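You operate a simulated robot arm through the tools that you are given. There is no shell and no other tool. Be economical: measure what you need, move in short steps, check, and stop when the job is done.

Carry out the task below with a simulated robot arm. There is one attempt and no reset: what you move stays moved.

TASK
Put things in order on the kitchen island top. At the end: the purple mocha pod stands where the purple walnut pod stood; the purple walnut pod stands on top of the orange dice box (marked "DICE GAME"); the brown peach pod stands on top of the black shoe polish tin; the yellow peg stands on top of the purple maple pod; the cream candle stands where the brown peach pod stood; whatever was shut is shut again. Leave all else as you found it, and nothing knocked over.
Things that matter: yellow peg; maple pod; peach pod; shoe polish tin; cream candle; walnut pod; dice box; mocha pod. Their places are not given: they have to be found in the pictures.

It is judged by the outcome, as a careful person would: the job done as asked, and still so three seconds after it is handed in. It fails if anything else is knocked over, pushed out of place, dropped, spilled or broken.

THE ROBOT
A 6-joint arm with a two-finger parallel gripper, fixed in place. Base frame: the origin is at the foot of the arm, x ahead of it, y to its left, z up; the work surface is at about z = 88. Lengths are in cm, angles in degrees, forces in N, time in s.
With the tool pointing down near the work surface it reaches from about 24 to 64 cm from the base axis. Its first joint turns from -66.0 to 66.0 degrees. Payload 2.7 kg.
Tool frame: the origin (TCP) lies between the finger pads and is the grasp point; the fingertips stand 2.3 cm ahead of it; z points along the fingers, y is the line along which they close. The gripper opens to 9.4 cm. The fingers are 3.8 cm wide and 1 cm thick; the gripper's body (5.4 by 9.6 cm) begins 3.9 cm behind the TCP.
Orientation is that of the tool frame in the base frame, as [roll, pitch, yaw] about the fixed x, y, z axes, in that order (R = Rz(yaw) Ry(pitch) Rx(roll)). With the fingers straight down and closing along the base's y, the tool's x points along the base's -x, its y along +y and its z along -z.

THE INTERFACE
- The arm moves only by the tool jog_arm. Its arguments are lists of equal length, an entry for each row: "linear": the shift along the tool's x, y, z in mm, a list of three; "dr": the turn, a rotation vector about the tool's x, y, z in degrees, a list of three. In form: {"linear": [[x, y, z], ...], "dr": [[ax, ay, az], ...]}. A call has 1 to 20 rows; each row is the pose to reach, as a shift and turn from the pose commanded when the call began, along the tool's axes at that moment. "jaw" is the closure, from 0 (fully open) to 1 (shut), set as the call begins (left out, the last holds). A row lasts 0.2 s, in which the tool goes at most 5 cm and 8.6 degrees; a call with a longer step from one row to the next is refused whole, and so is a gripper value outside its range. A pose out of reach is approached as far as the arm can. The call stops where the force on the tool passes 40 N (or 10 N more than at its start, if that is more) or the arm is blocked; 0.2 s more then pass. The fingers move at their own pace (about 4.5 cm/s each) and stop on an object; they squeeze with about 37 N. The grip force told is the motor's: it shows also when the fingers shut on nothing. Time passes only in rows, and 0.2 s behind the last, so rows that repeat a pose let the fingers close. It gives the time, the measured TCP pose, the force on the tool (base axes), the opening and the grip force at its end, in the units of the frame above (readings bear some noise).
- Cameras (640 x 400 px; columns grow to the right, rows downward): "scene" is fixed at [7.65, -42.52, 141.96]; the picture's right is [0.80, -0.60, 0.00], its down [-0.25, -0.33, -0.91] and it looks along [0.55, 0.73, -0.42] (base axes); focal length 358 px, centre (320, 200). "wrist" rides on the gripper at [-3.9, 0, -4.4] in the tool frame; the picture's right is [0.00, -1.00, 0.00], its down [0.97, 0.00, -0.24] and it looks along [0.24, 0.00, 0.97] (tool axes); focal length 218 px, centre (320, 200).
- get_image(camera): a new picture of that camera. No time passes.
- point_at(camera, pixels): there is no depth. For up to 12 entries [column, row, z] of the newest picture of that camera ("zoom" is the newest enlarged one), the place [x, y] in the base frame at which the ray of that pixel passes the height z, good to about 0.2 cm. No time passes.
- enlarge(camera, box): a new picture of the part [left, top, right, bottom] of that camera's present view, enlarged. No time passes.
- close_job(): hands the job in; it is judged then, once.

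Work in short steps. Measure before you move; look again where a grasp or a placing could have gone wrong, and mend it. You have 80 turns and 46 pictures in all, those below and enlarged ones among them. Open the gripper and draw the arm clear of the work before you hand the job in, unless the task says otherwise; then end with one line.

The tools are called after "Request:" as a command line: name --argument value ..., lists and objects as JSON in quotes. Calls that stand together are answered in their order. jog_arm: Moves the arm, as the interface text tells. Its arguments: {"type":"object","properties":{"linear":{"type":"array"},"dr":{"type":"array"},"jaw":{"type":"number"}},"required":["linear","dr"]} The other tools are called the same way: get_image (camera) takes a picture; point_at (camera, pixels) gives the place at which the rays of pixels pass given heights; enlarge (camera, box) takes an enlarged picture of a part of a camera's view; close_job () hands the job in.

At the start:

```text
clock: 0.0
tool_pos: [34.97, 27.01, 115.05]
orientation: [-179.9, 0.0, -180.0]
wrist_force: [-0.2, -0.3, 0.4]
opening: 9.38
grip_force: 0.2
```

scene: 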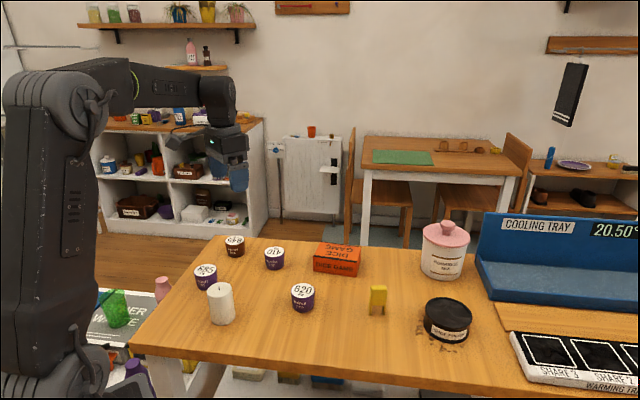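
wrist: 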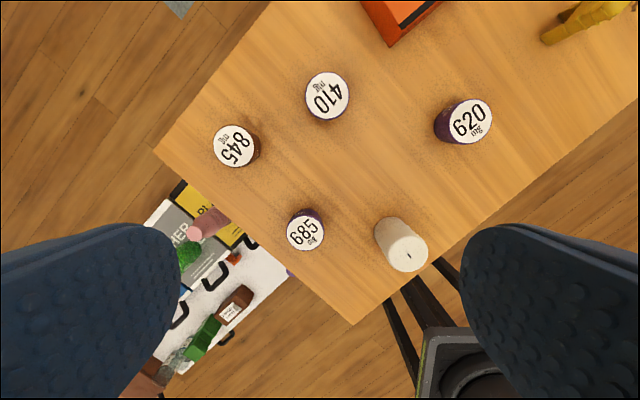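

The tops show 845, 410, 685 and 620, and the side labels are too small to read. I'll enlarge the scene.

Request:
enlarge --camera "scene" --box '[180, 225, 340, 325]'

Request:
enlarge --camera "scene" --box '[300, 215, 500, 345]'

```text
4.00 times, centred on (260, 275) of scene
```

zoom: 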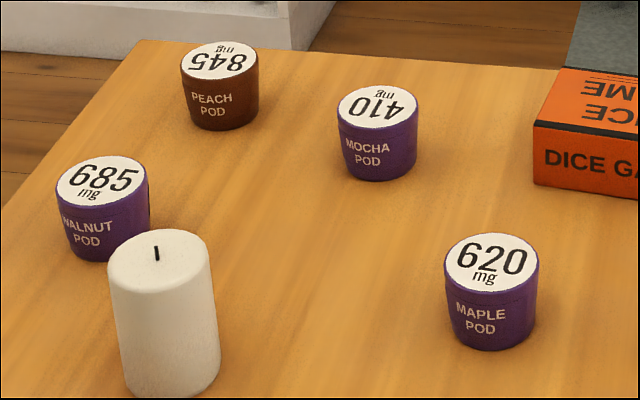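

```text
3.08 times, centred on (400, 280) of scene
```

zoom: 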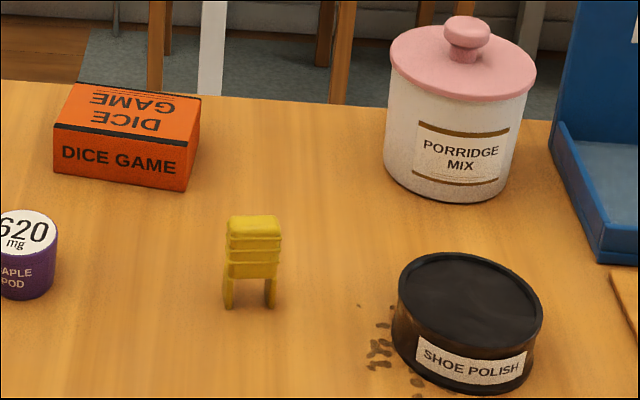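

All objects are identified. I'll triangulate the tops from both cameras at two candidate heights.

Request:
point_at --camera "scene" --pixels '[[234.75, 240, 92], [234.75, 240, 93], [274.25, 251.25, 92], [274.25, 251.25, 93], [205.5, 270.25, 92], [205.5, 270.25, 93], [302.75, 290.75, 92], [302.75, 290.75, 93], [220, 286.25, 94], [220, 286.25, 96], [378, 288, 93], [448, 311, 93]]'

Request:
point_at --camera "wrist" --pixels '[[234, 146, 92], [234, 146, 93], [327, 96, 92], [327, 96, 93], [305, 231, 92], [305, 231, 93], [470, 121, 92], [470, 121, 93], [407, 254, 94], [407, 254, 96]]'

```text
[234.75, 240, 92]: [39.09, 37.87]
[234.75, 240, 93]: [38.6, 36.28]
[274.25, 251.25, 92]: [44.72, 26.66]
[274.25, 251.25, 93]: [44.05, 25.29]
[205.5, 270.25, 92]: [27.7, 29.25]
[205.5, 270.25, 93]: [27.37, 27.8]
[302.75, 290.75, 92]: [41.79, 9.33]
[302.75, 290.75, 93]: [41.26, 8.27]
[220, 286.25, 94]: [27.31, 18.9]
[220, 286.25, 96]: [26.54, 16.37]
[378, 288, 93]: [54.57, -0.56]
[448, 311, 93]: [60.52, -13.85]
```

```text
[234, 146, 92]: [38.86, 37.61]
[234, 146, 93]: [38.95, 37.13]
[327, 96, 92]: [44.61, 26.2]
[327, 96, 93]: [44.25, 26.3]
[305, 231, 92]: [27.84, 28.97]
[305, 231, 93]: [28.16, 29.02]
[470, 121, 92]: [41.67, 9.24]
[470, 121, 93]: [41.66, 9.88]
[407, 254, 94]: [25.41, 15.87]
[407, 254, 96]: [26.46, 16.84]
```

Pod tops sit at z≈92.2 and the candle top at about 95.7. Next I move the wrist camera over the right half to measure the peg, dice box and tin.

Request:
jog_arm --linear '[[-15, -45, -5], [-30, -90, -10], [-45, -135, -15], [-60, -180, -20], [-75, -225, -25], [-90, -270, -30], [-100, -310, -30], [-100, -320, -30]]' --dr '[[0, 0, 0], [0, 0, 0], [0, 0, 0], [0, 0, 0], [0, 0, 0], [0, 0, 0], [0, 0, 0], [0, 0, 0]]' --jaw 0

Request:
get_image --camera "wrist"

```text
clock: 1.8
tool_pos: [45.07, -5.05, 118.07]
orientation: [179.9, 0.1, 179.9]
wrist_force: [-0.4, -0.2, 0.1]
opening: 9.4
grip_force: 0.0
```

```text
41 pictures are left
```

wrist: 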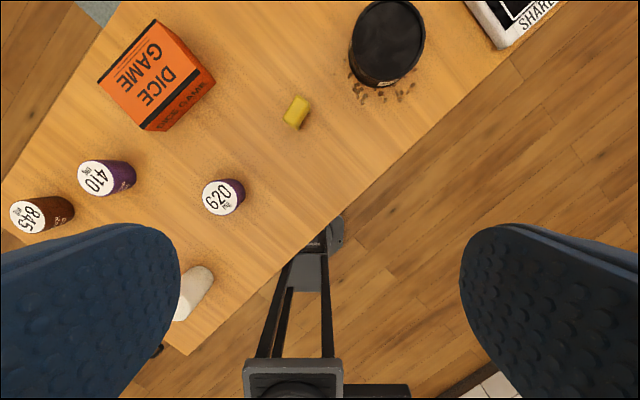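

I see the box, peg and tin in the upper part of the view. I'll enlarge them.

Request:
enlarge --camera "wrist" --box '[240, 0, 448, 130]'

Request:
enlarge --camera "wrist" --box '[80, 0, 304, 140]'

```text
3.08 times, centred on (344, 65) of wrist
```

zoom: 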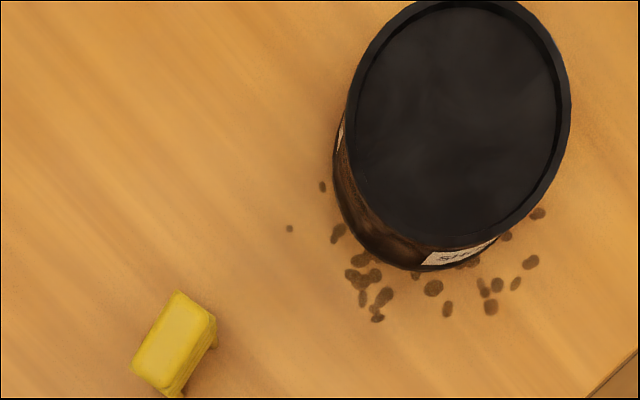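

```text
2.86 times, centred on (192, 70) of wrist
```

zoom: 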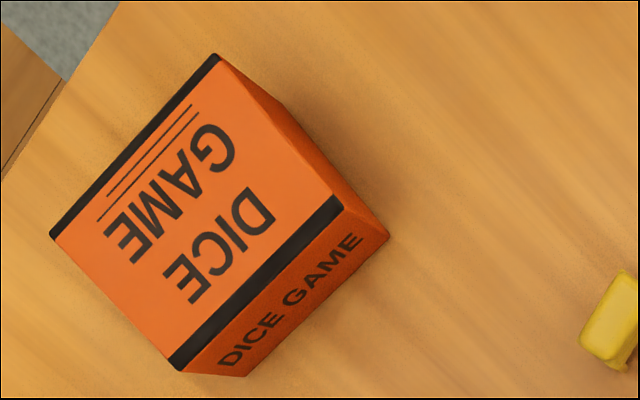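

Request:
point_at --camera "wrist" --pixels '[[149.3, 75.6, 92], [149.3, 75.6, 94], [296.5, 110.5, 92], [296.5, 110.5, 94], [389.2, 38.3, 92], [389.2, 38.3, 94], [156.3, 19.3, 93], [200, 71.8, 93], [142.3, 128.8, 93], [98.2, 82.3, 93], [298, 94.5, 93.5], [310, 103, 93.5]]'

Request:
point_at --camera "scene" --pixels '[[341.6, 251.7, 92], [341.6, 251.7, 94], [382.5, 287, 92], [382.5, 287, 94], [452.7, 313.5, 92], [452.7, 313.5, 94]]'

Request:
point_at --camera "wrist" --pixels '[[352.5, 45, 93], [425, 35, 93], [382, 78, 93], [223, 197, 92.2], [94, 177, 92.2], [26, 214, 92.2], [283.5, 118.5, 93.5], [294, 127, 93.5]]'

```text
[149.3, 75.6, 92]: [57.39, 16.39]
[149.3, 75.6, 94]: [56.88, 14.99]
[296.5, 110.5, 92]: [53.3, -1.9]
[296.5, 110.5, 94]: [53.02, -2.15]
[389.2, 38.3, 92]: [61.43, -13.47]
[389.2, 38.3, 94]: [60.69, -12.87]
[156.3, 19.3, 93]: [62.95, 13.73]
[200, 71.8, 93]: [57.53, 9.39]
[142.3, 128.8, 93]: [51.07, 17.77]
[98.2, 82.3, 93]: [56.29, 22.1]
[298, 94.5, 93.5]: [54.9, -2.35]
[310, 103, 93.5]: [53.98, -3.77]
```

```text
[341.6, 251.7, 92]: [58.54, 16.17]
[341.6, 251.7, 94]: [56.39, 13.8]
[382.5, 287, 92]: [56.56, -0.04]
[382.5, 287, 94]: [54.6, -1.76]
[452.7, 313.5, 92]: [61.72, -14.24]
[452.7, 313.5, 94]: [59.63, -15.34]
```

```text
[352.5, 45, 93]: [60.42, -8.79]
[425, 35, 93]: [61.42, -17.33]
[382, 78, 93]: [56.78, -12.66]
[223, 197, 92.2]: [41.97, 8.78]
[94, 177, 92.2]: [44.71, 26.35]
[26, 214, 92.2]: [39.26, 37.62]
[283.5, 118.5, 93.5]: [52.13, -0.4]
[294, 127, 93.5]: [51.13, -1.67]
```

Estimates (cm):

| Object | Position | Top z |
|---|---|---|
| Dice box | (57.2, 15.5) | ≈92.8 |
| Peg | (53.1, -2.6) | ≈95.3, narrow axis about 57° |
| Tin | (61.3, -13.7) | ≈92 |

I go above the peg, turned +33° about tool z.

Request:
jog_arm --linear '[[-20, 6, 30], [-40, 12, 60], [-60, 18, 90], [-80, 24.5, 120], [-80, 24.5, 120]]' --dr '[[0, 0, 8.25], [0, 0, 16.5], [0, 0, 24.75], [0, 0, 33], [0, 0, 33]]'

Request:
get_image --camera "wrist"

```text
clock: 3.0
tool_pos: [53.15, -2.73, 106.14]
orientation: [-179.9, 0.0, 146.9]
wrist_force: [0.2, -0.8, 0.0]
opening: 9.38
grip_force: 0.1
```

```text
38 pictures are left
```

wrist: 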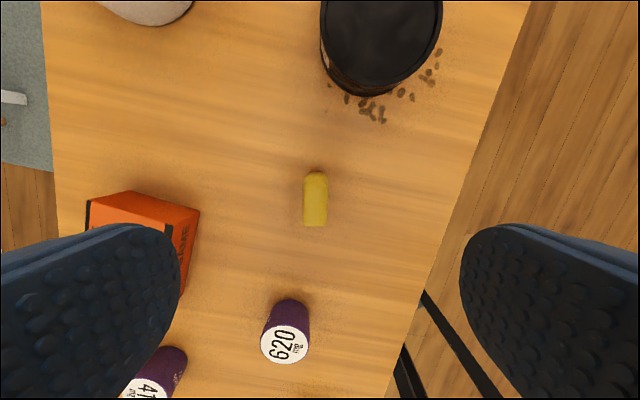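

The peg lies squarely along the finger width at (316,200). I check its top centre and the maple pod (285,345) from this view.

Request:
point_at --camera "wrist" --pixels '[[316, 200, 95.3], [316, 180, 95.3], [316, 226, 95.3], [303, 205, 95.3], [328, 205, 95.3], [284.5, 345, 92.2], [383, 38, 92]]'

Request:
enlarge --camera "wrist" --box '[240, 0, 464, 140]'

Request:
enlarge --camera "wrist" --box '[268, 160, 364, 240]'

```text
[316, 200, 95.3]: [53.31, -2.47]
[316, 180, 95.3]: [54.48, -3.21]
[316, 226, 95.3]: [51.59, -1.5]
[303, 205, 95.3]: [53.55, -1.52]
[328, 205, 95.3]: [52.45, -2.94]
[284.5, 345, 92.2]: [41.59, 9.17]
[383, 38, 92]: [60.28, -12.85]
```

```text
2.86 times, centred on (352, 70) of wrist
```

zoom: 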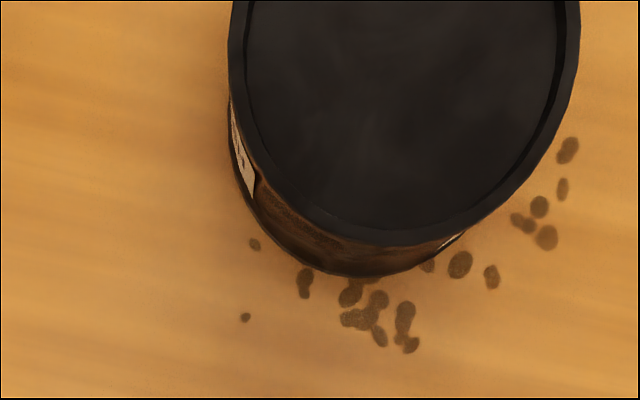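

```text
5.00 times, centred on (316, 200) of wrist
```

zoom: 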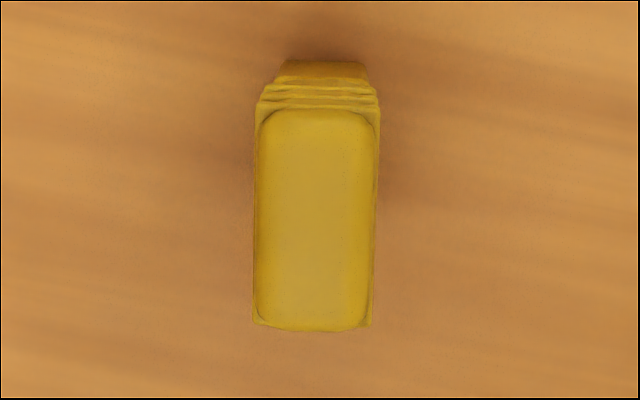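

The peg's top centre is about (53.1,-2.35), so I correct by ~3 mm and descend to z=93, then close.

Request:
jog_arm --linear '[[2.5, 3, 40], [2.5, 3, 80], [2.5, 3, 110], [2.5, 3, 131], [2.5, 3, 131]]' --dr '[[0, 0, 0], [0, 0, 0], [0, 0, 0], [0, 0, 0], [0, 0, 0]]'

Request:
jog_arm --linear '[[0, 0, 0], [0, 0, 0], [0, 0, 0], [0, 0, 0], [0, 0, 0], [0, 0, 0]]' --dr '[[0, 0, 0], [0, 0, 0], [0, 0, 0], [0, 0, 0], [0, 0, 0], [0, 0, 0]]' --jaw 1

Request:
jog_arm --linear '[[0, 0, -30], [0, 0, -70], [0, 0, -110], [0, 0, -110]]' --dr '[[0, 0, 0], [0, 0, 0], [0, 0, 0], [0, 0, 0]]'

Request:
get_image --camera "wrist"

```text
clock: 4.2
tool_pos: [53.1, -2.11, 92.88]
orientation: [-180.0, 0.0, 147.0]
wrist_force: [-0.4, 0.6, 0.1]
opening: 9.39
grip_force: 0.0
```

```text
clock: 5.6
tool_pos: [52.97, -2.13, 92.98]
orientation: [179.9, -0.1, 147.0]
wrist_force: [-0.9, 0.1, -0.1]
opening: 1.69
grip_force: 37.0
```

```text
clock: 6.6
tool_pos: [53.3, -2.2, 104.01]
orientation: [179.9, 0.0, 146.9]
wrist_force: [-0.4, 1.1, -0.5]
opening: 1.68
grip_force: 36.9
```

```text
35 pictures are left
```

wrist: 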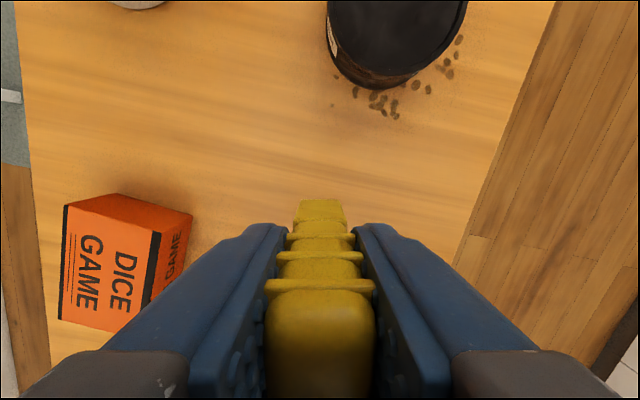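

The peg is held upright. I carry it over the maple pod at (41.65,9.2), then check.

Request:
jog_arm --linear '[[40, 8, 0], [80, 16, 0], [120, 24, 0], [161, 32.7, 0], [161, 32.7, 0], [161, 32.7, 20]]' --dr '[[0, 0, 0], [0, 0, 0], [0, 0, 0], [0, 0, 0], [0, 0, 0], [0, 0, 0]]'

Request:
get_image --camera "wrist"

Request:
enlarge --camera "scene" --box '[220, 200, 380, 330]'

```text
clock: 8.0
tool_pos: [41.29, 9.39, 102.08]
orientation: [-180.0, 0.1, 147.1]
wrist_force: [0.6, -0.6, -0.3]
opening: 1.67
grip_force: 37.1
```

```text
34 pictures are left
```

wrist: 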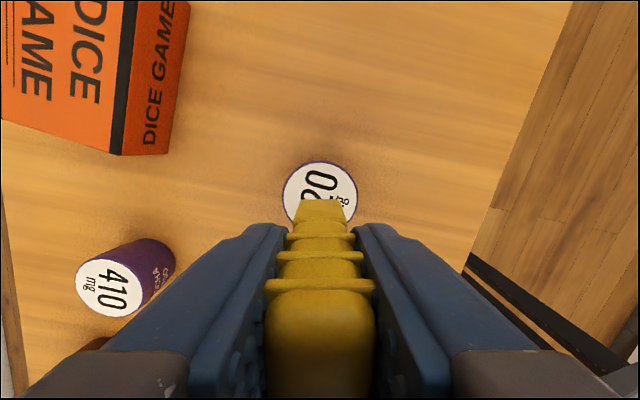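

```text
3.08 times, centred on (300, 265) of scene
```

zoom: 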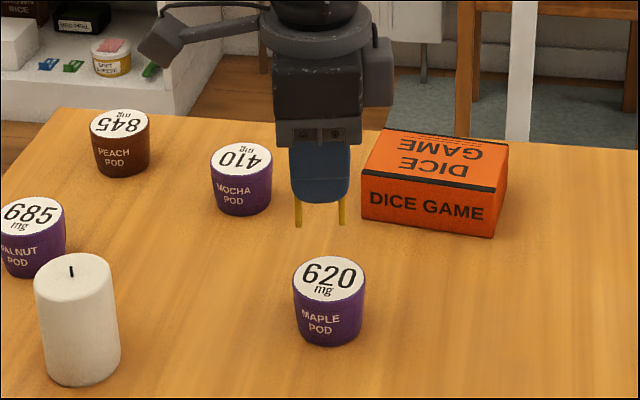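

Request:
point_at --camera "wrist" --pixels '[[320, 161, 92.2], [282, 198, 92.2], [358, 198, 92.2], [320, 198, 92.2], [112, 290, 92.2]]'

Request:
jog_arm --linear '[[0, 0, 0]]' --dr '[[0, 0, 0]]'

```text
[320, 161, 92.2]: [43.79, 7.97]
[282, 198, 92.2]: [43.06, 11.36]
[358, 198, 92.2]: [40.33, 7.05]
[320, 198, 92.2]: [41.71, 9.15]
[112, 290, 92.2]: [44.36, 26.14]
```

```text
clock: 8.4
tool_pos: [41.34, 9.48, 102.02]
orientation: [-179.9, 0.0, 147.0]
wrist_force: [-0.2, 0.3, -1.0]
opening: 1.69
grip_force: 36.8
```

The pod centre is at (41.7,9.2), so I shift 2.5 mm and lower to z≈97.2.

Request:
jog_arm --linear '[[-2.5, 0, 15], [-2.5, 0, 30], [-2.5, 0, 40], [-2.5, 0, 44], [-2.5, 0, 46], [-2.5, 0, 47], [-2.5, 0, 48]]' --dr '[[0, 0, 0], [0, 0, 0], [0, 0, 0], [0, 0, 0], [0, 0, 0], [0, 0, 0], [0, 0, 0]]'

Request:
enlarge --camera "scene" --box '[262, 235, 358, 315]'

```text
clock: 10.0
tool_pos: [41.54, 9.12, 97.15]
orientation: [-180.0, 0.0, 147.1]
wrist_force: [-0.3, 0.2, 0.2]
opening: 1.69
grip_force: 37.2
```

```text
5.00 times, centred on (310, 275) of scene
```

zoom: 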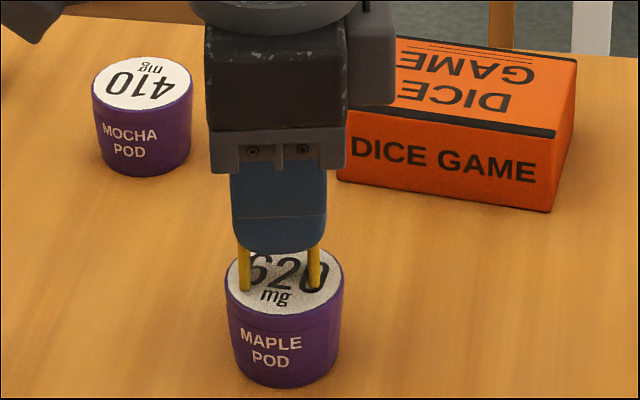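

No contact force yet. I lower in half-millimetre steps.

Request:
jog_arm --linear '[[0, 0, 0.5], [0, 0, 1], [0, 0, 1.5]]' --dr '[[0, 0, 0], [0, 0, 0], [0, 0, 0]]'

```text
clock: 10.8
tool_pos: [41.54, 9.28, 97.1]
orientation: [180.0, 0.1, 147.0]
wrist_force: [-2.3, -1.5, 9.9]
opening: 1.7
grip_force: 36.9
```

Contact at about 10 N. I release and rise.

Request:
jog_arm --linear '[[0, 0, -0.5], [0, 0, -0.5], [0, 0, -0.5], [0, 0, -0.5], [0, 0, -0.5], [0, 0, -30], [0, 0, -70], [0, 0, -100]]' --dr '[[0, 0, 0], [0, 0, 0], [0, 0, 0], [0, 0, 0], [0, 0, 0], [0, 0, 0], [0, 0, 0], [0, 0, 0]]' --jaw 0

Request:
get_image --camera "scene"

```text
clock: 12.6
tool_pos: [41.48, 9.01, 107.08]
orientation: [-180.0, 0.0, 146.9]
wrist_force: [-0.1, 0.3, 0.0]
opening: 9.42
grip_force: 0.0
```

```text
31 pictures are left
```

scene: 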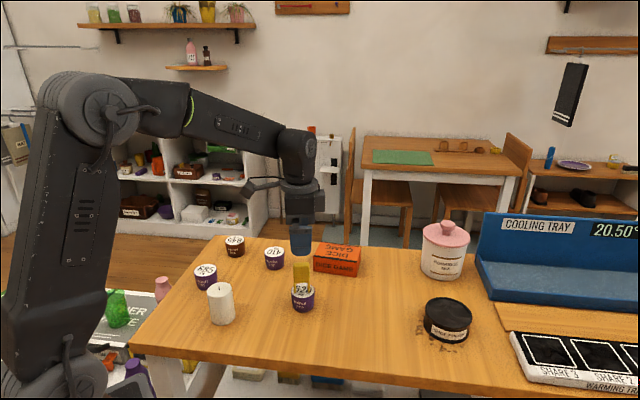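

The peg stands on the maple pod. Next I go above the walnut pod at (27.8,28.9), turning back to square.

Request:
jog_arm --linear '[[37, 15, 0], [74, 30, 0], [111, 45, 0], [148, 61, 0], [185, 76, 0], [222.8, 91.4, 0], [222.8, 91.4, 0]]' --dr '[[0, 0, -6], [0, 0, -12], [0, 0, -18], [0, 0, -24], [0, 0, -30], [0, 0, -33], [0, 0, -33]]'

Request:
get_image --camera "wrist"

```text
clock: 14.2
tool_pos: [27.68, 29.07, 107.16]
orientation: [-180.0, 0.0, -180.0]
wrist_force: [-0.6, 0.0, 0.3]
opening: 9.41
grip_force: 0.0
```

```text
30 pictures are left
```

wrist: 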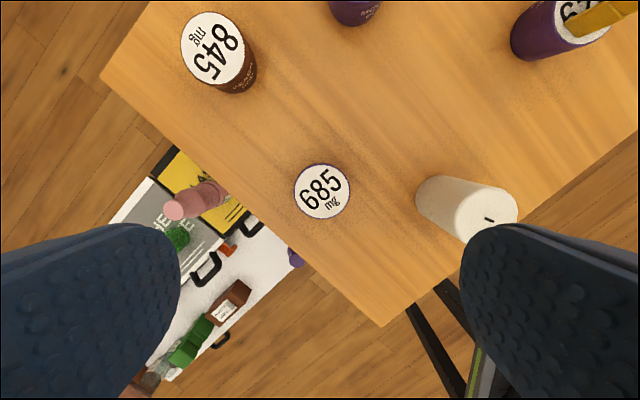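

Request:
point_at --camera "wrist" --pixels '[[321.5, 191.5, 92.2], [294, 191, 92.2], [349, 191, 92.2], [321, 163.5, 92.2], [321, 219.5, 92.2], [213, 48, 92.2], [486, 213, 95.7]]'

```text
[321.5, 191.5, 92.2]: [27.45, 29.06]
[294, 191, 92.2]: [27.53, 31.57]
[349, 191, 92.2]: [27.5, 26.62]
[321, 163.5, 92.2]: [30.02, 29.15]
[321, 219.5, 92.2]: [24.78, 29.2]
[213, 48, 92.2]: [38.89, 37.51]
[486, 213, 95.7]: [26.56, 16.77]
```

The walnut pod is centred at (27.55,29.08) with diameter 5. I descend to z=91, grip and lift.

Request:
jog_arm --linear '[[1.5, 0, 40], [1.5, 0, 80], [1.5, 0, 120], [1.5, 0, 150], [1.5, 0, 161], [1.5, 0, 161]]' --dr '[[0, 0, 0], [0, 0, 0], [0, 0, 0], [0, 0, 0], [0, 0, 0], [0, 0, 0]]'

Request:
jog_arm --linear '[[0, 0, 0], [0, 0, 0], [0, 0, 0], [0, 0, 0], [0, 0, 0]]' --dr '[[0, 0, 0], [0, 0, 0], [0, 0, 0], [0, 0, 0], [0, 0, 0]]' --jaw 1

Request:
jog_arm --linear '[[0, 0, -30], [0, 0, -70], [0, 0, -110], [0, 0, -140], [0, 0, -140]]' --dr '[[0, 0, 0], [0, 0, 0], [0, 0, 0], [0, 0, 0], [0, 0, 0]]'

```text
clock: 15.6
tool_pos: [27.57, 28.95, 90.72]
orientation: [-180.0, 0.0, -179.9]
wrist_force: [0.5, 0.1, -0.6]
opening: 9.4
grip_force: 0.1
```

```text
clock: 16.8
tool_pos: [27.61, 29.02, 90.91]
orientation: [-180.0, 0.0, 179.9]
wrist_force: [-0.8, 0.0, 0.5]
opening: 4.9
grip_force: 37.0
```

```text
clock: 18.0
tool_pos: [27.69, 29.1, 105.03]
orientation: [-180.0, 0.0, -179.9]
wrist_force: [-0.5, -0.1, -0.9]
opening: 4.91
grip_force: 37.1
```

Gripped at 4.9 cm. I carry it toward the dice box at (57.2,15.5).

Request:
jog_arm --linear '[[-42, -19, 0], [-84, -38, 0], [-126, -57, 0], [-168, -76, 0], [-210, -96, 0], [-253, -116, 0], [-296, -135.5, 0], [-296, -135.5, 0]]' --dr '[[0, 0, 0], [0, 0, 0], [0, 0, 0], [0, 0, 0], [0, 0, 0], [0, 0, 0], [0, 0, 0], [0, 0, 0]]'

Request:
get_image --camera "wrist"

Request:
enlarge --camera "scene" --box '[260, 200, 420, 300]'

```text
clock: 19.8
tool_pos: [57.2, 15.58, 104.85]
orientation: [-180.0, -0.1, -180.0]
wrist_force: [0.4, 0.0, -1.2]
opening: 4.89
grip_force: 37.4
```

```text
29 pictures are left
```

wrist: 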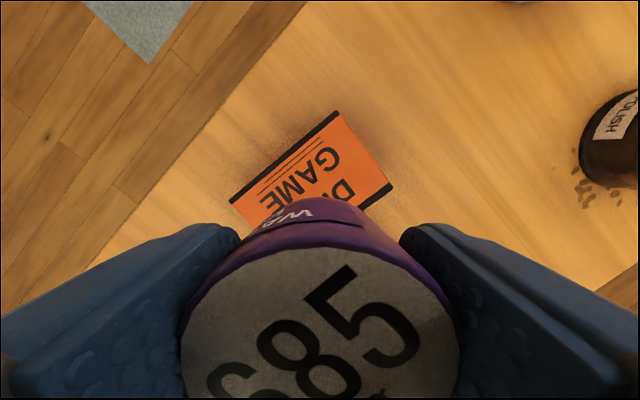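

```text
4.00 times, centred on (340, 250) of scene
```

zoom: 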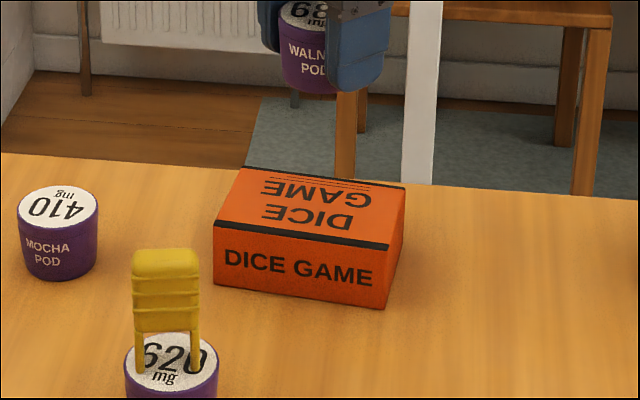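

Request:
point_at --camera "wrist" --pixels '[[337, 111, 92.8], [229.5, 200, 92.8], [392, 186, 92.8], [337, 111, 93.6], [229.5, 200, 93.6], [392, 186, 93.6]]'

Request:
point_at --camera "scene" --pixels '[[320.5, 241.5, 92.8], [361, 246.5, 92.8], [357, 262.5, 92.8], [313.5, 256, 92.8], [320.5, 241.5, 93.6], [361, 246.5, 93.6], [357, 262.5, 93.6], [313.5, 256, 93.6]]'

```text
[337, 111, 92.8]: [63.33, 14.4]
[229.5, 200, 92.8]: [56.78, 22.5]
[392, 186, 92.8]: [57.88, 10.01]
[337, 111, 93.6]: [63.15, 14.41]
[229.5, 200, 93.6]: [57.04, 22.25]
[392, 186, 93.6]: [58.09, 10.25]
```

```text
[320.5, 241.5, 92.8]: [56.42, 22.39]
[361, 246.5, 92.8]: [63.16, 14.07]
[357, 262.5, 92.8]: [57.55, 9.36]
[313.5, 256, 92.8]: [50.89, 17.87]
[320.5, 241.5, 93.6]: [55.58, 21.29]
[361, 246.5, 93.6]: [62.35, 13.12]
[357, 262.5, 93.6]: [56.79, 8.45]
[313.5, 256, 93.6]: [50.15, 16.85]
```

The box centre is about (57.2,16.1) with its top at about 92.6. I shift +5 mm in y and lower toward contact (TCP≈95.6).

Request:
jog_arm --linear '[[0, 5, 30], [0, 5, 60], [0, 5, 80], [0, 5, 88], [0, 5, 90], [0, 5, 91], [0, 5, 92]]' --dr '[[0, 0, 0], [0, 0, 0], [0, 0, 0], [0, 0, 0], [0, 0, 0], [0, 0, 0], [0, 0, 0]]'

Request:
enlarge --camera "scene" --box '[290, 215, 386, 275]'

```text
clock: 21.4
tool_pos: [57.21, 15.87, 95.68]
orientation: [180.0, -0.1, -180.0]
wrist_force: [0.2, -0.3, -0.2]
opening: 4.91
grip_force: 36.8
```

```text
6.67 times, centred on (338, 245) of scene
```

zoom: 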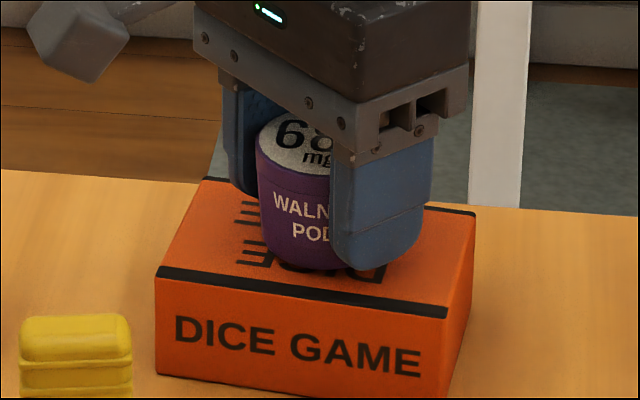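

Well centred and just above the top. I ease down to contact.

Request:
jog_arm --linear '[[0, 0, 0.5], [0, 0, 1.0], [0, 0, 1.5]]' --dr '[[0, 0, 0], [0, 0, 0], [0, 0, 0]]'

```text
clock: 22.2
tool_pos: [57.21, 15.91, 95.63]
orientation: [-179.9, -0.1, -180.0]
wrist_force: [0.4, -0.1, -0.8]
opening: 4.91
grip_force: 36.6
```

Request:
jog_arm --linear '[[0, 0, 0.5], [0, 0, 1.0], [0, 0, 1.5]]' --dr '[[0, 0, 0], [0, 0, 0], [0, 0, 0]]'

```text
clock: 23.0
tool_pos: [57.2, 15.89, 95.46]
orientation: [180.0, 0.0, 180.0]
wrist_force: [0.0, -0.3, -0.3]
opening: 4.91
grip_force: 37.0
```

Request:
jog_arm --linear '[[0, 0, 0.5], [0, 0, 1.0], [0, 0, 1.5]]' --dr '[[0, 0, 0], [0, 0, 0], [0, 0, 0]]'

```text
clock: 23.8
tool_pos: [57.19, 16.01, 95.36]
orientation: [179.9, -0.1, 179.9]
wrist_force: [0.6, -0.2, 1.8]
opening: 4.9
grip_force: 37.1
```

Request:
jog_arm --linear '[[0, 0, 0.5], [0, 0, 1.0]]' --dr '[[0, 0, 0], [0, 0, 0]]'

```text
clock: 24.4
tool_pos: [57.18, 15.99, 95.28]
orientation: [180.0, 0.0, 180.0]
wrist_force: [-2.7, 0.2, 8.9]
opening: 4.89
grip_force: 37.4
```

Contact at about 9 N. I release, rise and move above the mocha pod at (44.5,26.3).

Request:
jog_arm --linear '[[0, 0, -0.5], [0, 0, -0.5], [0, 0, -0.5], [0, 0, -0.5], [0, 0, -0.5], [0, 0, -40], [0, 0, -80], [0, 0, -105]]' --dr '[[0, 0, 0], [0, 0, 0], [0, 0, 0], [0, 0, 0], [0, 0, 0], [0, 0, 0], [0, 0, 0], [0, 0, 0]]' --jaw 0

Request:
jog_arm --linear '[[32, 26, 0], [64, 52, 0], [96, 78, 0], [127, 103, 0], [127, 103, 0]]' --dr '[[0, 0, 0], [0, 0, 0], [0, 0, 0], [0, 0, 0], [0, 0, 0]]'

Request:
get_image --camera "wrist"

Request:
get_image --camera "scene"

```text
clock: 26.2
tool_pos: [57.21, 16.04, 105.75]
orientation: [-180.0, 0.1, 179.9]
wrist_force: [0.3, 0.2, 0.2]
opening: 9.41
grip_force: 0.2
```

```text
clock: 27.4
tool_pos: [44.33, 26.27, 105.68]
orientation: [180.0, 0.0, 179.9]
wrist_force: [0.6, 0.3, -0.4]
opening: 9.37
grip_force: 0.1
```

```text
26 pictures are left
```

wrist: 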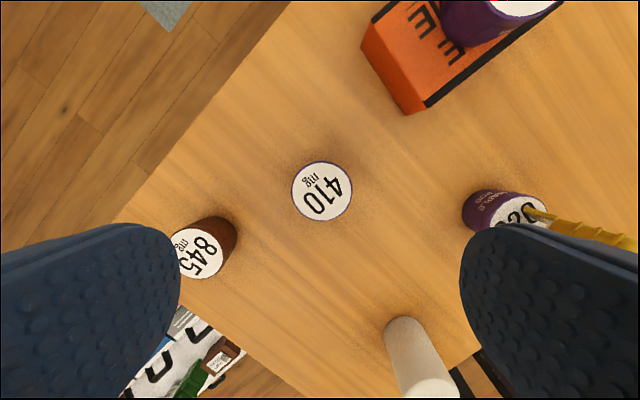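

```text
25 pictures are left
```

scene: 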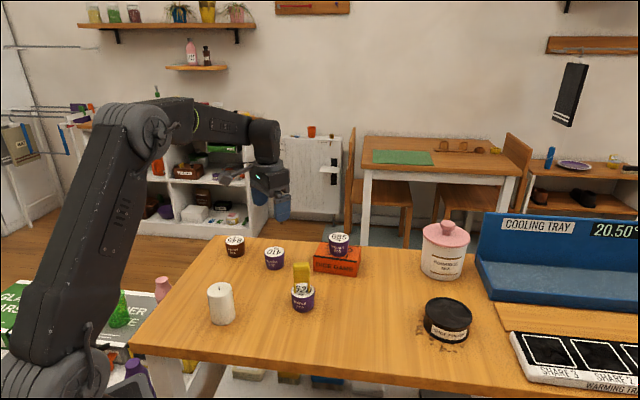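

Request:
point_at --camera "wrist" --pixels '[[322, 191, 92.2], [200, 251, 92.2], [291, 191, 92.2], [353, 191, 92.2], [322, 161, 92.2], [322, 221, 92.2]]'

```text
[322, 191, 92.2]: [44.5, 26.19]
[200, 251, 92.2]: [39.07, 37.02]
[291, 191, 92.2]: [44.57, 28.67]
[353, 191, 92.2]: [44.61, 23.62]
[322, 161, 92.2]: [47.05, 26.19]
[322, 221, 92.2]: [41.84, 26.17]
```

The mocha pod is at (44.5,26.2). I descend, grip and lift.

Request:
jog_arm --linear '[[-1, -0.5, 40], [-1, -0.5, 80], [-1, -0.5, 120], [-1, -0.5, 140], [-1, -0.5, 147], [-1, -0.5, 147]]' --dr '[[0, 0, 0], [0, 0, 0], [0, 0, 0], [0, 0, 0], [0, 0, 0], [0, 0, 0]]'

Request:
jog_arm --linear '[[0, 0, 0], [0, 0, 0], [0, 0, 0], [0, 0, 0], [0, 0, 0]]' --dr '[[0, 0, 0], [0, 0, 0], [0, 0, 0], [0, 0, 0], [0, 0, 0]]' --jaw 1

Request:
jog_arm --linear '[[0, 0, -40], [0, 0, -80], [0, 0, -120], [0, 0, -120]]' --dr '[[0, 0, 0], [0, 0, 0], [0, 0, 0], [0, 0, 0]]'

```text
clock: 28.8
tool_pos: [44.53, 26.2, 91.09]
orientation: [180.0, 0.0, -180.0]
wrist_force: [0.9, -0.4, -0.2]
opening: 9.38
grip_force: 0.0
```

```text
clock: 30.0
tool_pos: [44.5, 26.12, 91.04]
orientation: [180.0, 0.1, 180.0]
wrist_force: [-0.2, -0.7, -0.1]
opening: 4.81
grip_force: 37.3
```

```text
clock: 31.0
tool_pos: [44.72, 26.17, 103.04]
orientation: [-180.0, 0.0, 180.0]
wrist_force: [0.3, -0.2, 0.4]
opening: 4.81
grip_force: 37.5
```

Now to the walnut pod's old place at (27.55,29.05), lowering to just above the table.

Request:
jog_arm --linear '[[43, 7, 0], [86, 14, 0], [129, 22, 0], [170, 29, 0], [170, 29, 0], [170, 29, 40], [170, 29, 80], [170, 29, 110], [170, 29, 117], [170, 29, 118]]' --dr '[[0, 0, 0], [0, 0, 0], [0, 0, 0], [0, 0, 0], [0, 0, 0], [0, 0, 0], [0, 0, 0], [0, 0, 0], [0, 0, 0], [0, 0, 0]]'

Request:
jog_arm --linear '[[0, 0, 0.5], [0, 0, 1.0], [0, 0, 1.5]]' --dr '[[0, 0, 0], [0, 0, 0], [0, 0, 0]]'

```text
clock: 33.2
tool_pos: [27.74, 29.16, 91.03]
orientation: [-179.9, 0.1, -179.9]
wrist_force: [-0.1, 0.0, -0.3]
opening: 4.8
grip_force: 36.8
```

```text
clock: 34.0
tool_pos: [27.81, 29.14, 91.09]
orientation: [179.9, 0.1, -180.0]
wrist_force: [0.3, 1.2, 5.5]
opening: 4.79
grip_force: 36.9
```

In contact with the table. I release, rise and go above the peach pod at (39.0,37.4).

Request:
jog_arm --linear '[[0, 0, -0.5], [0, 0, -0.5], [0, 0, -0.5], [0, 0, -0.5], [0, 0, -0.5], [0, 0, -40], [0, 0, -80], [0, 0, -120], [0, 0, -150]]' --dr '[[0, 0, 0], [0, 0, 0], [0, 0, 0], [0, 0, 0], [0, 0, 0], [0, 0, 0], [0, 0, 0], [0, 0, 0], [0, 0, 0]]' --jaw 0

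Request:
get_image --camera "wrist"

Request:
jog_arm --linear '[[-28, 21, 0], [-56, 42, 0], [-84, 62, 0], [-113, 83, 0], [-113, 83, 0]]' --dr '[[0, 0, 0], [0, 0, 0], [0, 0, 0], [0, 0, 0], [0, 0, 0]]'

Request:
get_image --camera "wrist"

```text
clock: 36.0
tool_pos: [27.73, 29.21, 106.05]
orientation: [180.0, 0.0, -180.0]
wrist_force: [0.8, -0.1, -0.1]
opening: 9.37
grip_force: 0.1
```

```text
24 pictures are left
```

wrist: 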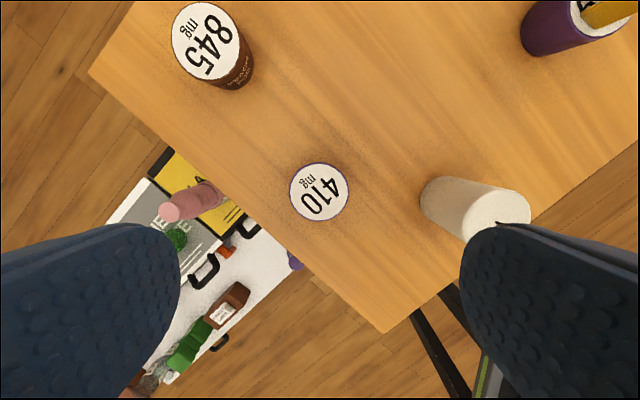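

```text
clock: 37.2
tool_pos: [38.92, 37.37, 105.99]
orientation: [-180.0, 0.0, -180.0]
wrist_force: [0.2, -0.7, -0.7]
opening: 9.39
grip_force: 0.1
```

```text
23 pictures are left
```

wrist: 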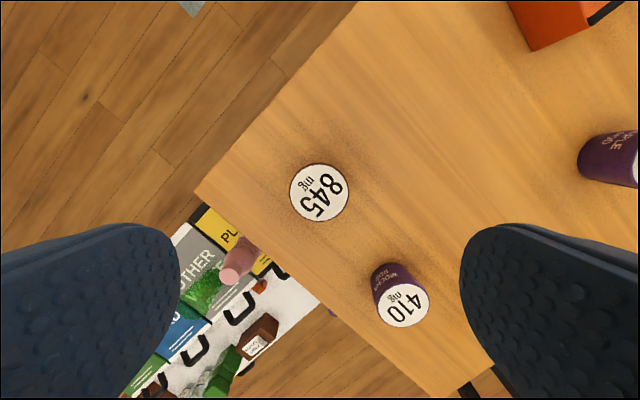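

Request:
point_at --camera "wrist" --pixels '[[319, 193, 92.2], [289, 193, 92.2], [349, 193, 92.2], [319, 163.5, 92.2], [319, 223, 92.2], [403, 306, 92.2]]'

```text
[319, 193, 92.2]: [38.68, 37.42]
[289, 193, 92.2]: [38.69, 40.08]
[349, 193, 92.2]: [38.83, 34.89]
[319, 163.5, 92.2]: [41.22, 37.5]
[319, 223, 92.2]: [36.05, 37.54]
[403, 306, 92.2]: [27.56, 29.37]
```

The peach pod is at (38.75,37.45). I descend, grip and lift.

Request:
jog_arm --linear '[[2, 0.5, 40], [2, 0.5, 80], [2, 0.5, 120], [2, 0.5, 142], [2, 0.5, 150], [2, 0.5, 150]]' --dr '[[0, 0, 0], [0, 0, 0], [0, 0, 0], [0, 0, 0], [0, 0, 0], [0, 0, 0]]'

Request:
jog_arm --linear '[[0, 0, 0], [0, 0, 0], [0, 0, 0], [0, 0, 0], [0, 0, 0]]' --dr '[[0, 0, 0], [0, 0, 0], [0, 0, 0], [0, 0, 0], [0, 0, 0]]' --jaw 1

Request:
jog_arm --linear '[[0, 0, -40], [0, 0, -80], [0, 0, -120], [0, 0, -160], [0, 0, -180], [0, 0, -180]]' --dr '[[0, 0, 0], [0, 0, 0], [0, 0, 0], [0, 0, 0], [0, 0, 0], [0, 0, 0]]'

```text
clock: 38.6
tool_pos: [38.66, 37.49, 91.12]
orientation: [179.9, 0.0, 180.0]
wrist_force: [0.9, -0.8, -0.4]
opening: 9.41
grip_force: 0.0
```

```text
clock: 39.8
tool_pos: [38.77, 37.49, 91.09]
orientation: [179.9, 0.1, -179.9]
wrist_force: [-0.1, -0.2, -0.2]
opening: 4.82
grip_force: 36.5
```

```text
clock: 41.2
tool_pos: [39.02, 37.38, 109.1]
orientation: [180.0, 0.0, -180.0]
wrist_force: [0.1, 0.2, -0.7]
opening: 4.83
grip_force: 37.1
```

Lifted. I carry it to (53,-11), short of the tin, so I can measure the tin.

Request:
jog_arm --linear '[[-12, -40, 0], [-24, -81, 0], [-36, -121, 0], [-48, -162, 0], [-60, -202, 0], [-72, -242, 0], [-84, -283, 0], [-96, -323, 0], [-108, -364, 0], [-120, -404, 0], [-132, -444, 0], [-142, -485, 0], [-142, -485, 0]]' --dr '[[0, 0, 0], [0, 0, 0], [0, 0, 0], [0, 0, 0], [0, 0, 0], [0, 0, 0], [0, 0, 0], [0, 0, 0], [0, 0, 0], [0, 0, 0], [0, 0, 0], [0, 0, 0], [0, 0, 0]]'

Request:
enlarge --camera "wrist" --box '[240, 0, 496, 160]'

Request:
enlarge --camera "scene" --box '[380, 270, 508, 350]'

```text
clock: 44.0
tool_pos: [52.92, -11.07, 109.18]
orientation: [-180.0, 0.0, -180.0]
wrist_force: [0.0, -0.5, 0.6]
opening: 4.81
grip_force: 37.1
```

```text
2.50 times, centred on (368, 80) of wrist
```

zoom: 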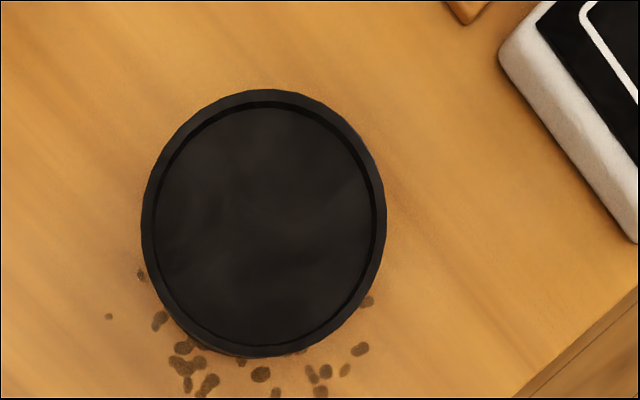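

```text
5.00 times, centred on (444, 310) of scene
```

zoom: 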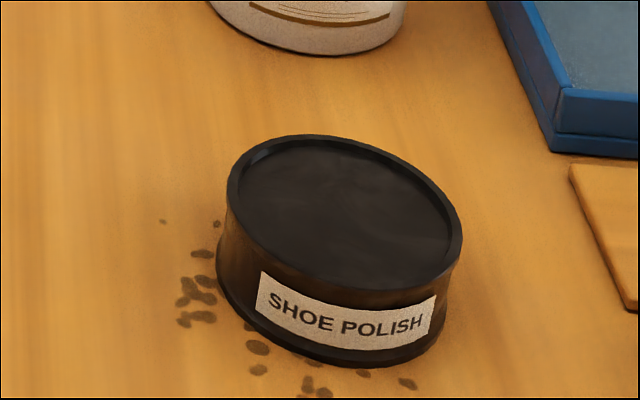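

Request:
point_at --camera "wrist" --pixels '[[345.4, 88.8, 91.5], [345.4, 88.8, 92.5], [345.4, 88.8, 93.5], [296.4, 88, 92.5], [394.4, 88, 92.5], [345, 35.6, 92.5], [345, 142.8, 92.5]]'

Request:
point_at --camera "scene" --pixels '[[448.8, 312.4, 91.5], [448.8, 312.4, 92.5], [448.8, 312.4, 93.5]]'

```text
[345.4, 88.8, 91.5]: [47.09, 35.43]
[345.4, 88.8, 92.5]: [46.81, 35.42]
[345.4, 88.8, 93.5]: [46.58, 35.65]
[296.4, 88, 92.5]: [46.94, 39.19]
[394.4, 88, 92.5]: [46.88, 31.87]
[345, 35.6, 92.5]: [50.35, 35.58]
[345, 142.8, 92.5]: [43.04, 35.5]
```

```text
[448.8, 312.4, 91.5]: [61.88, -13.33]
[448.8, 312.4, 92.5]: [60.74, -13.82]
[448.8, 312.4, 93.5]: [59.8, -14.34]
```

That used a stale wrist frame. Computing by hand from the enlarged picture, the tin top centre is (61.9,-13.4) at z≈91.6, which agrees with the scene camera. I move to (61.5,-13.3) and lower to z≈96.

Request:
jog_arm --linear '[[-30, -8, 0], [-60, -16, 0], [-85, -22, 0], [-85, -22, 40], [-85, -22, 80], [-85, -22, 120], [-85, -22, 130], [-85, -22, 130]]' --dr '[[0, 0, 0], [0, 0, 0], [0, 0, 0], [0, 0, 0], [0, 0, 0], [0, 0, 0], [0, 0, 0], [0, 0, 0]]'

Request:
enlarge --camera "scene" --box '[380, 260, 508, 340]'

```text
clock: 45.8
tool_pos: [61.37, -13.35, 96.08]
orientation: [179.9, 0.0, 180.0]
wrist_force: [0.4, -0.6, -0.1]
opening: 4.83
grip_force: 36.7
out of reach, approached as far as the arm can: row 3, 4
```

```text
5.00 times, centred on (444, 300) of scene
```

zoom: 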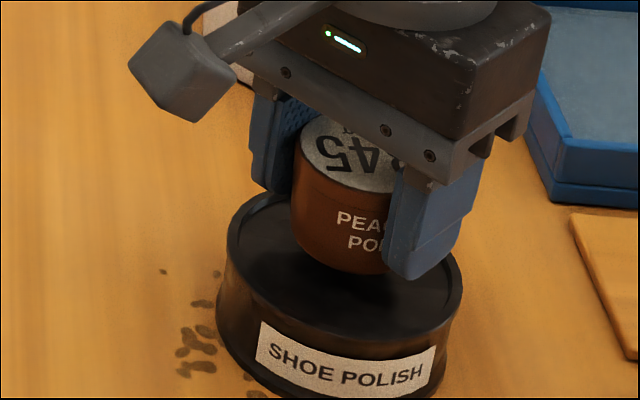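

Good alignment. I lower further and feel for contact.

Request:
jog_arm --linear '[[0, 0, 6], [0, 0, 11], [0, 0, 13], [0, 0, 14]]' --dr '[[0, 0, 0], [0, 0, 0], [0, 0, 0], [0, 0, 0]]'

Request:
jog_arm --linear '[[0, 0, 0.5], [0, 0, 1]]' --dr '[[0, 0, 0], [0, 0, 0]]'

Request:
jog_arm --linear '[[0, 0, 0.5], [0, 0, 1]]' --dr '[[0, 0, 0], [0, 0, 0]]'

```text
clock: 46.8
tool_pos: [61.49, -13.27, 95.0]
orientation: [-180.0, 0.5, 180.0]
wrist_force: [-4.2, -1.1, 26.9]
opening: 4.84
grip_force: 37.0
```

```text
clock: 47.4
tool_pos: [61.62, -13.32, 95.07]
orientation: [-180.0, 0.5, -179.9]
wrist_force: [-2.1, -1.7, 29.9]
opening: 4.86
grip_force: 37.1
```

```text
clock: 48.0
tool_pos: [61.64, -13.38, 95.02]
orientation: [-179.8, 0.6, -179.9]
wrist_force: [-3.9, -3.5, 29.7]
opening: 4.83
grip_force: 36.3
```

Contact came earlier than expected (surface at about 92.1). I back off the pressure.

Request:
jog_arm --linear '[[0, 0, -1.5], [0, 0, -3], [0, 0, -3]]' --dr '[[0, 0, 0], [0, 0, 0], [0, 0, 0]]'

Request:
enlarge --camera "scene" --box '[380, 260, 508, 340]'

```text
clock: 48.8
tool_pos: [61.51, -13.2, 94.97]
orientation: [-179.9, 0.4, -180.0]
wrist_force: [3.2, -6.0, 20.3]
opening: 4.84
grip_force: 36.8
```

```text
5.00 times, centred on (444, 300) of scene
```

zoom: 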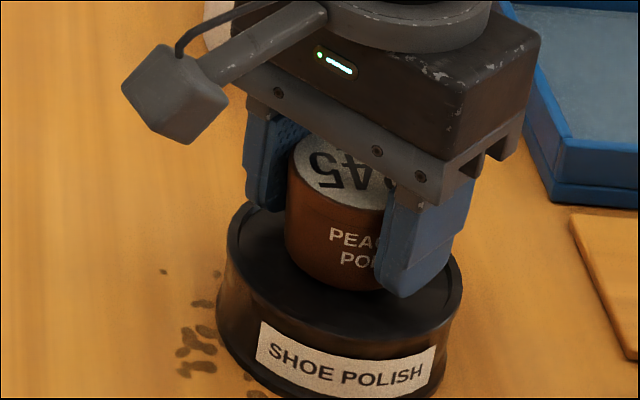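

Request:
jog_arm --linear '[[0, 0, -1], [0, 0, -2], [0, 0, -2]]' --dr '[[0, 0, 0], [0, 0, 0], [0, 0, 0]]'

```text
clock: 49.6
tool_pos: [61.41, -13.05, 95.03]
orientation: [180.0, 0.2, 180.0]
wrist_force: [2.0, -0.1, 17.1]
opening: 4.85
grip_force: 36.8
```

Request:
jog_arm --linear '[[0, 0, -1], [0, 0, -2], [0, 0, -2]]' --dr '[[0, 0, 0], [0, 0, 0], [0, 0, 0]]'

```text
clock: 50.4
tool_pos: [61.42, -13.16, 94.87]
orientation: [179.9, -0.2, -180.0]
wrist_force: [0.4, 1.5, 3.5]
opening: 4.84
grip_force: 37.4
```

Light contact now. I release and rise straight up.

Request:
jog_arm --linear '[[0, 0, 0], [0, 0, 0], [0, 0, 0], [0, 0, 0], [0, 0, 0], [0, 0, -30], [0, 0, -70], [0, 0, -100]]' --dr '[[0, 0, 0], [0, 0, 0], [0, 0, 0], [0, 0, 0], [0, 0, 0], [0, 0, 0], [0, 0, 0], [0, 0, 0]]' --jaw 0

Request:
enlarge --camera "scene" --box '[364, 250, 524, 350]'

```text
clock: 52.2
tool_pos: [60.93, -13.38, 104.13]
orientation: [179.9, -0.1, 180.0]
wrist_force: [0.5, -0.1, 0.0]
opening: 9.42
grip_force: 0.1
out of reach, approached as far as the arm can: row 8
```

```text
4.00 times, centred on (444, 300) of scene
```

zoom: 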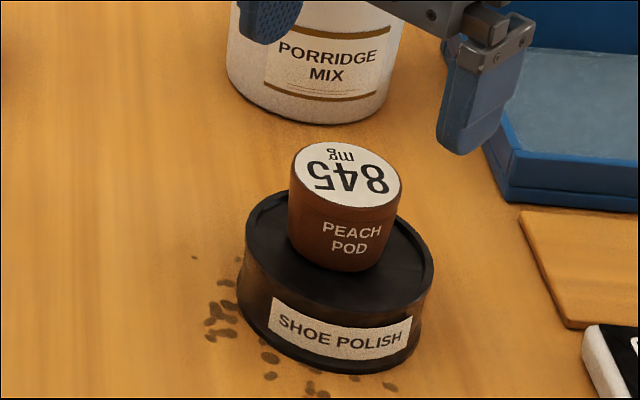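

The peach pod stands on the tin. Next I go above the candle at (26.5,16.8), travelling high enough to clear the peg.

Request:
jog_arm --linear '[[31, 27, -20], [62, 54, -50], [94, 82, -80], [125, 110, -80], [156, 137, -80], [188, 165, -80], [219, 192, -80], [250, 220, -80], [282, 247, -80], [313, 275, -80], [344, 302, -80], [344, 302, -80]]' --dr '[[0, 0, 0], [0, 0, 0], [0, 0, 0], [0, 0, 0], [0, 0, 0], [0, 0, 0], [0, 0, 0], [0, 0, 0], [0, 0, 0], [0, 0, 0], [0, 0, 0], [0, 0, 0]]'

Request:
get_image --camera "wrist"

```text
refused: row 2 steps farther than a row can; nothing moved
```

```text
17 pictures are left
```

wrist: 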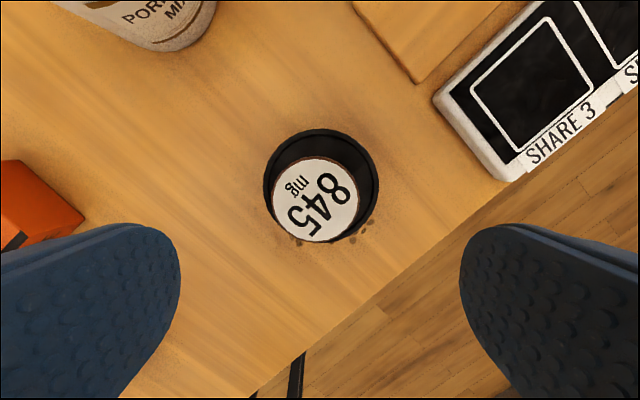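

The pod is well centred on the tin. I repeat the move with shorter steps.

Request:
jog_arm --linear '[[20, 17, -20], [40, 34, -50], [62, 54, -80], [94, 82, -80], [125, 110, -80], [156, 137, -80], [188, 165, -80], [219, 192, -80], [250, 220, -80], [282, 247, -80], [313, 275, -80], [344, 302, -80], [344, 302, -80]]' --dr '[[0, 0, 0], [0, 0, 0], [0, 0, 0], [0, 0, 0], [0, 0, 0], [0, 0, 0], [0, 0, 0], [0, 0, 0], [0, 0, 0], [0, 0, 0], [0, 0, 0], [0, 0, 0], [0, 0, 0]]'

Request:
get_image --camera "wrist"

```text
clock: 55.0
tool_pos: [26.62, 16.96, 111.88]
orientation: [180.0, 0.0, 179.9]
wrist_force: [0.5, 0.4, -0.2]
opening: 9.41
grip_force: 0.1
```

```text
16 pictures are left
```

wrist: 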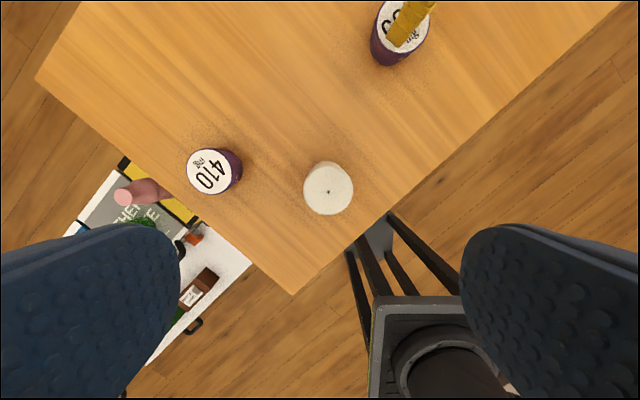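

Request:
point_at --camera "wrist" --pixels '[[328, 190, 95.5], [303, 190, 95.5], [353, 190, 95.5], [328, 165, 95.5], [328, 215, 95.5], [213, 171, 92.2]]'

Request:
enlarge --camera "wrist" --box '[264, 150, 392, 230]'

```text
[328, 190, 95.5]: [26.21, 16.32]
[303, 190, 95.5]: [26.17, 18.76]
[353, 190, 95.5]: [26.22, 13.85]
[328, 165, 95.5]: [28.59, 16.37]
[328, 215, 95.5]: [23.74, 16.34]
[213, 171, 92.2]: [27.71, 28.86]
```

```text
5.00 times, centred on (328, 190) of wrist
```

zoom: 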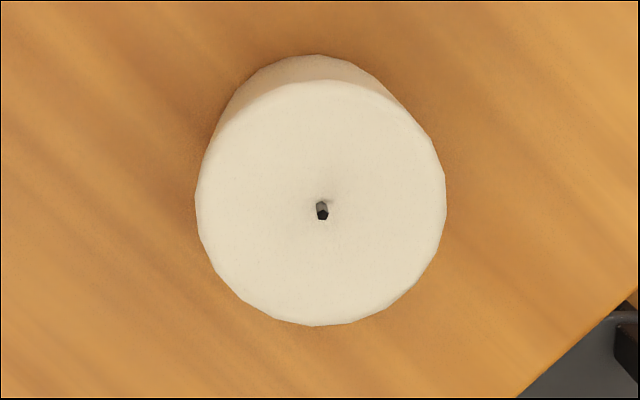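

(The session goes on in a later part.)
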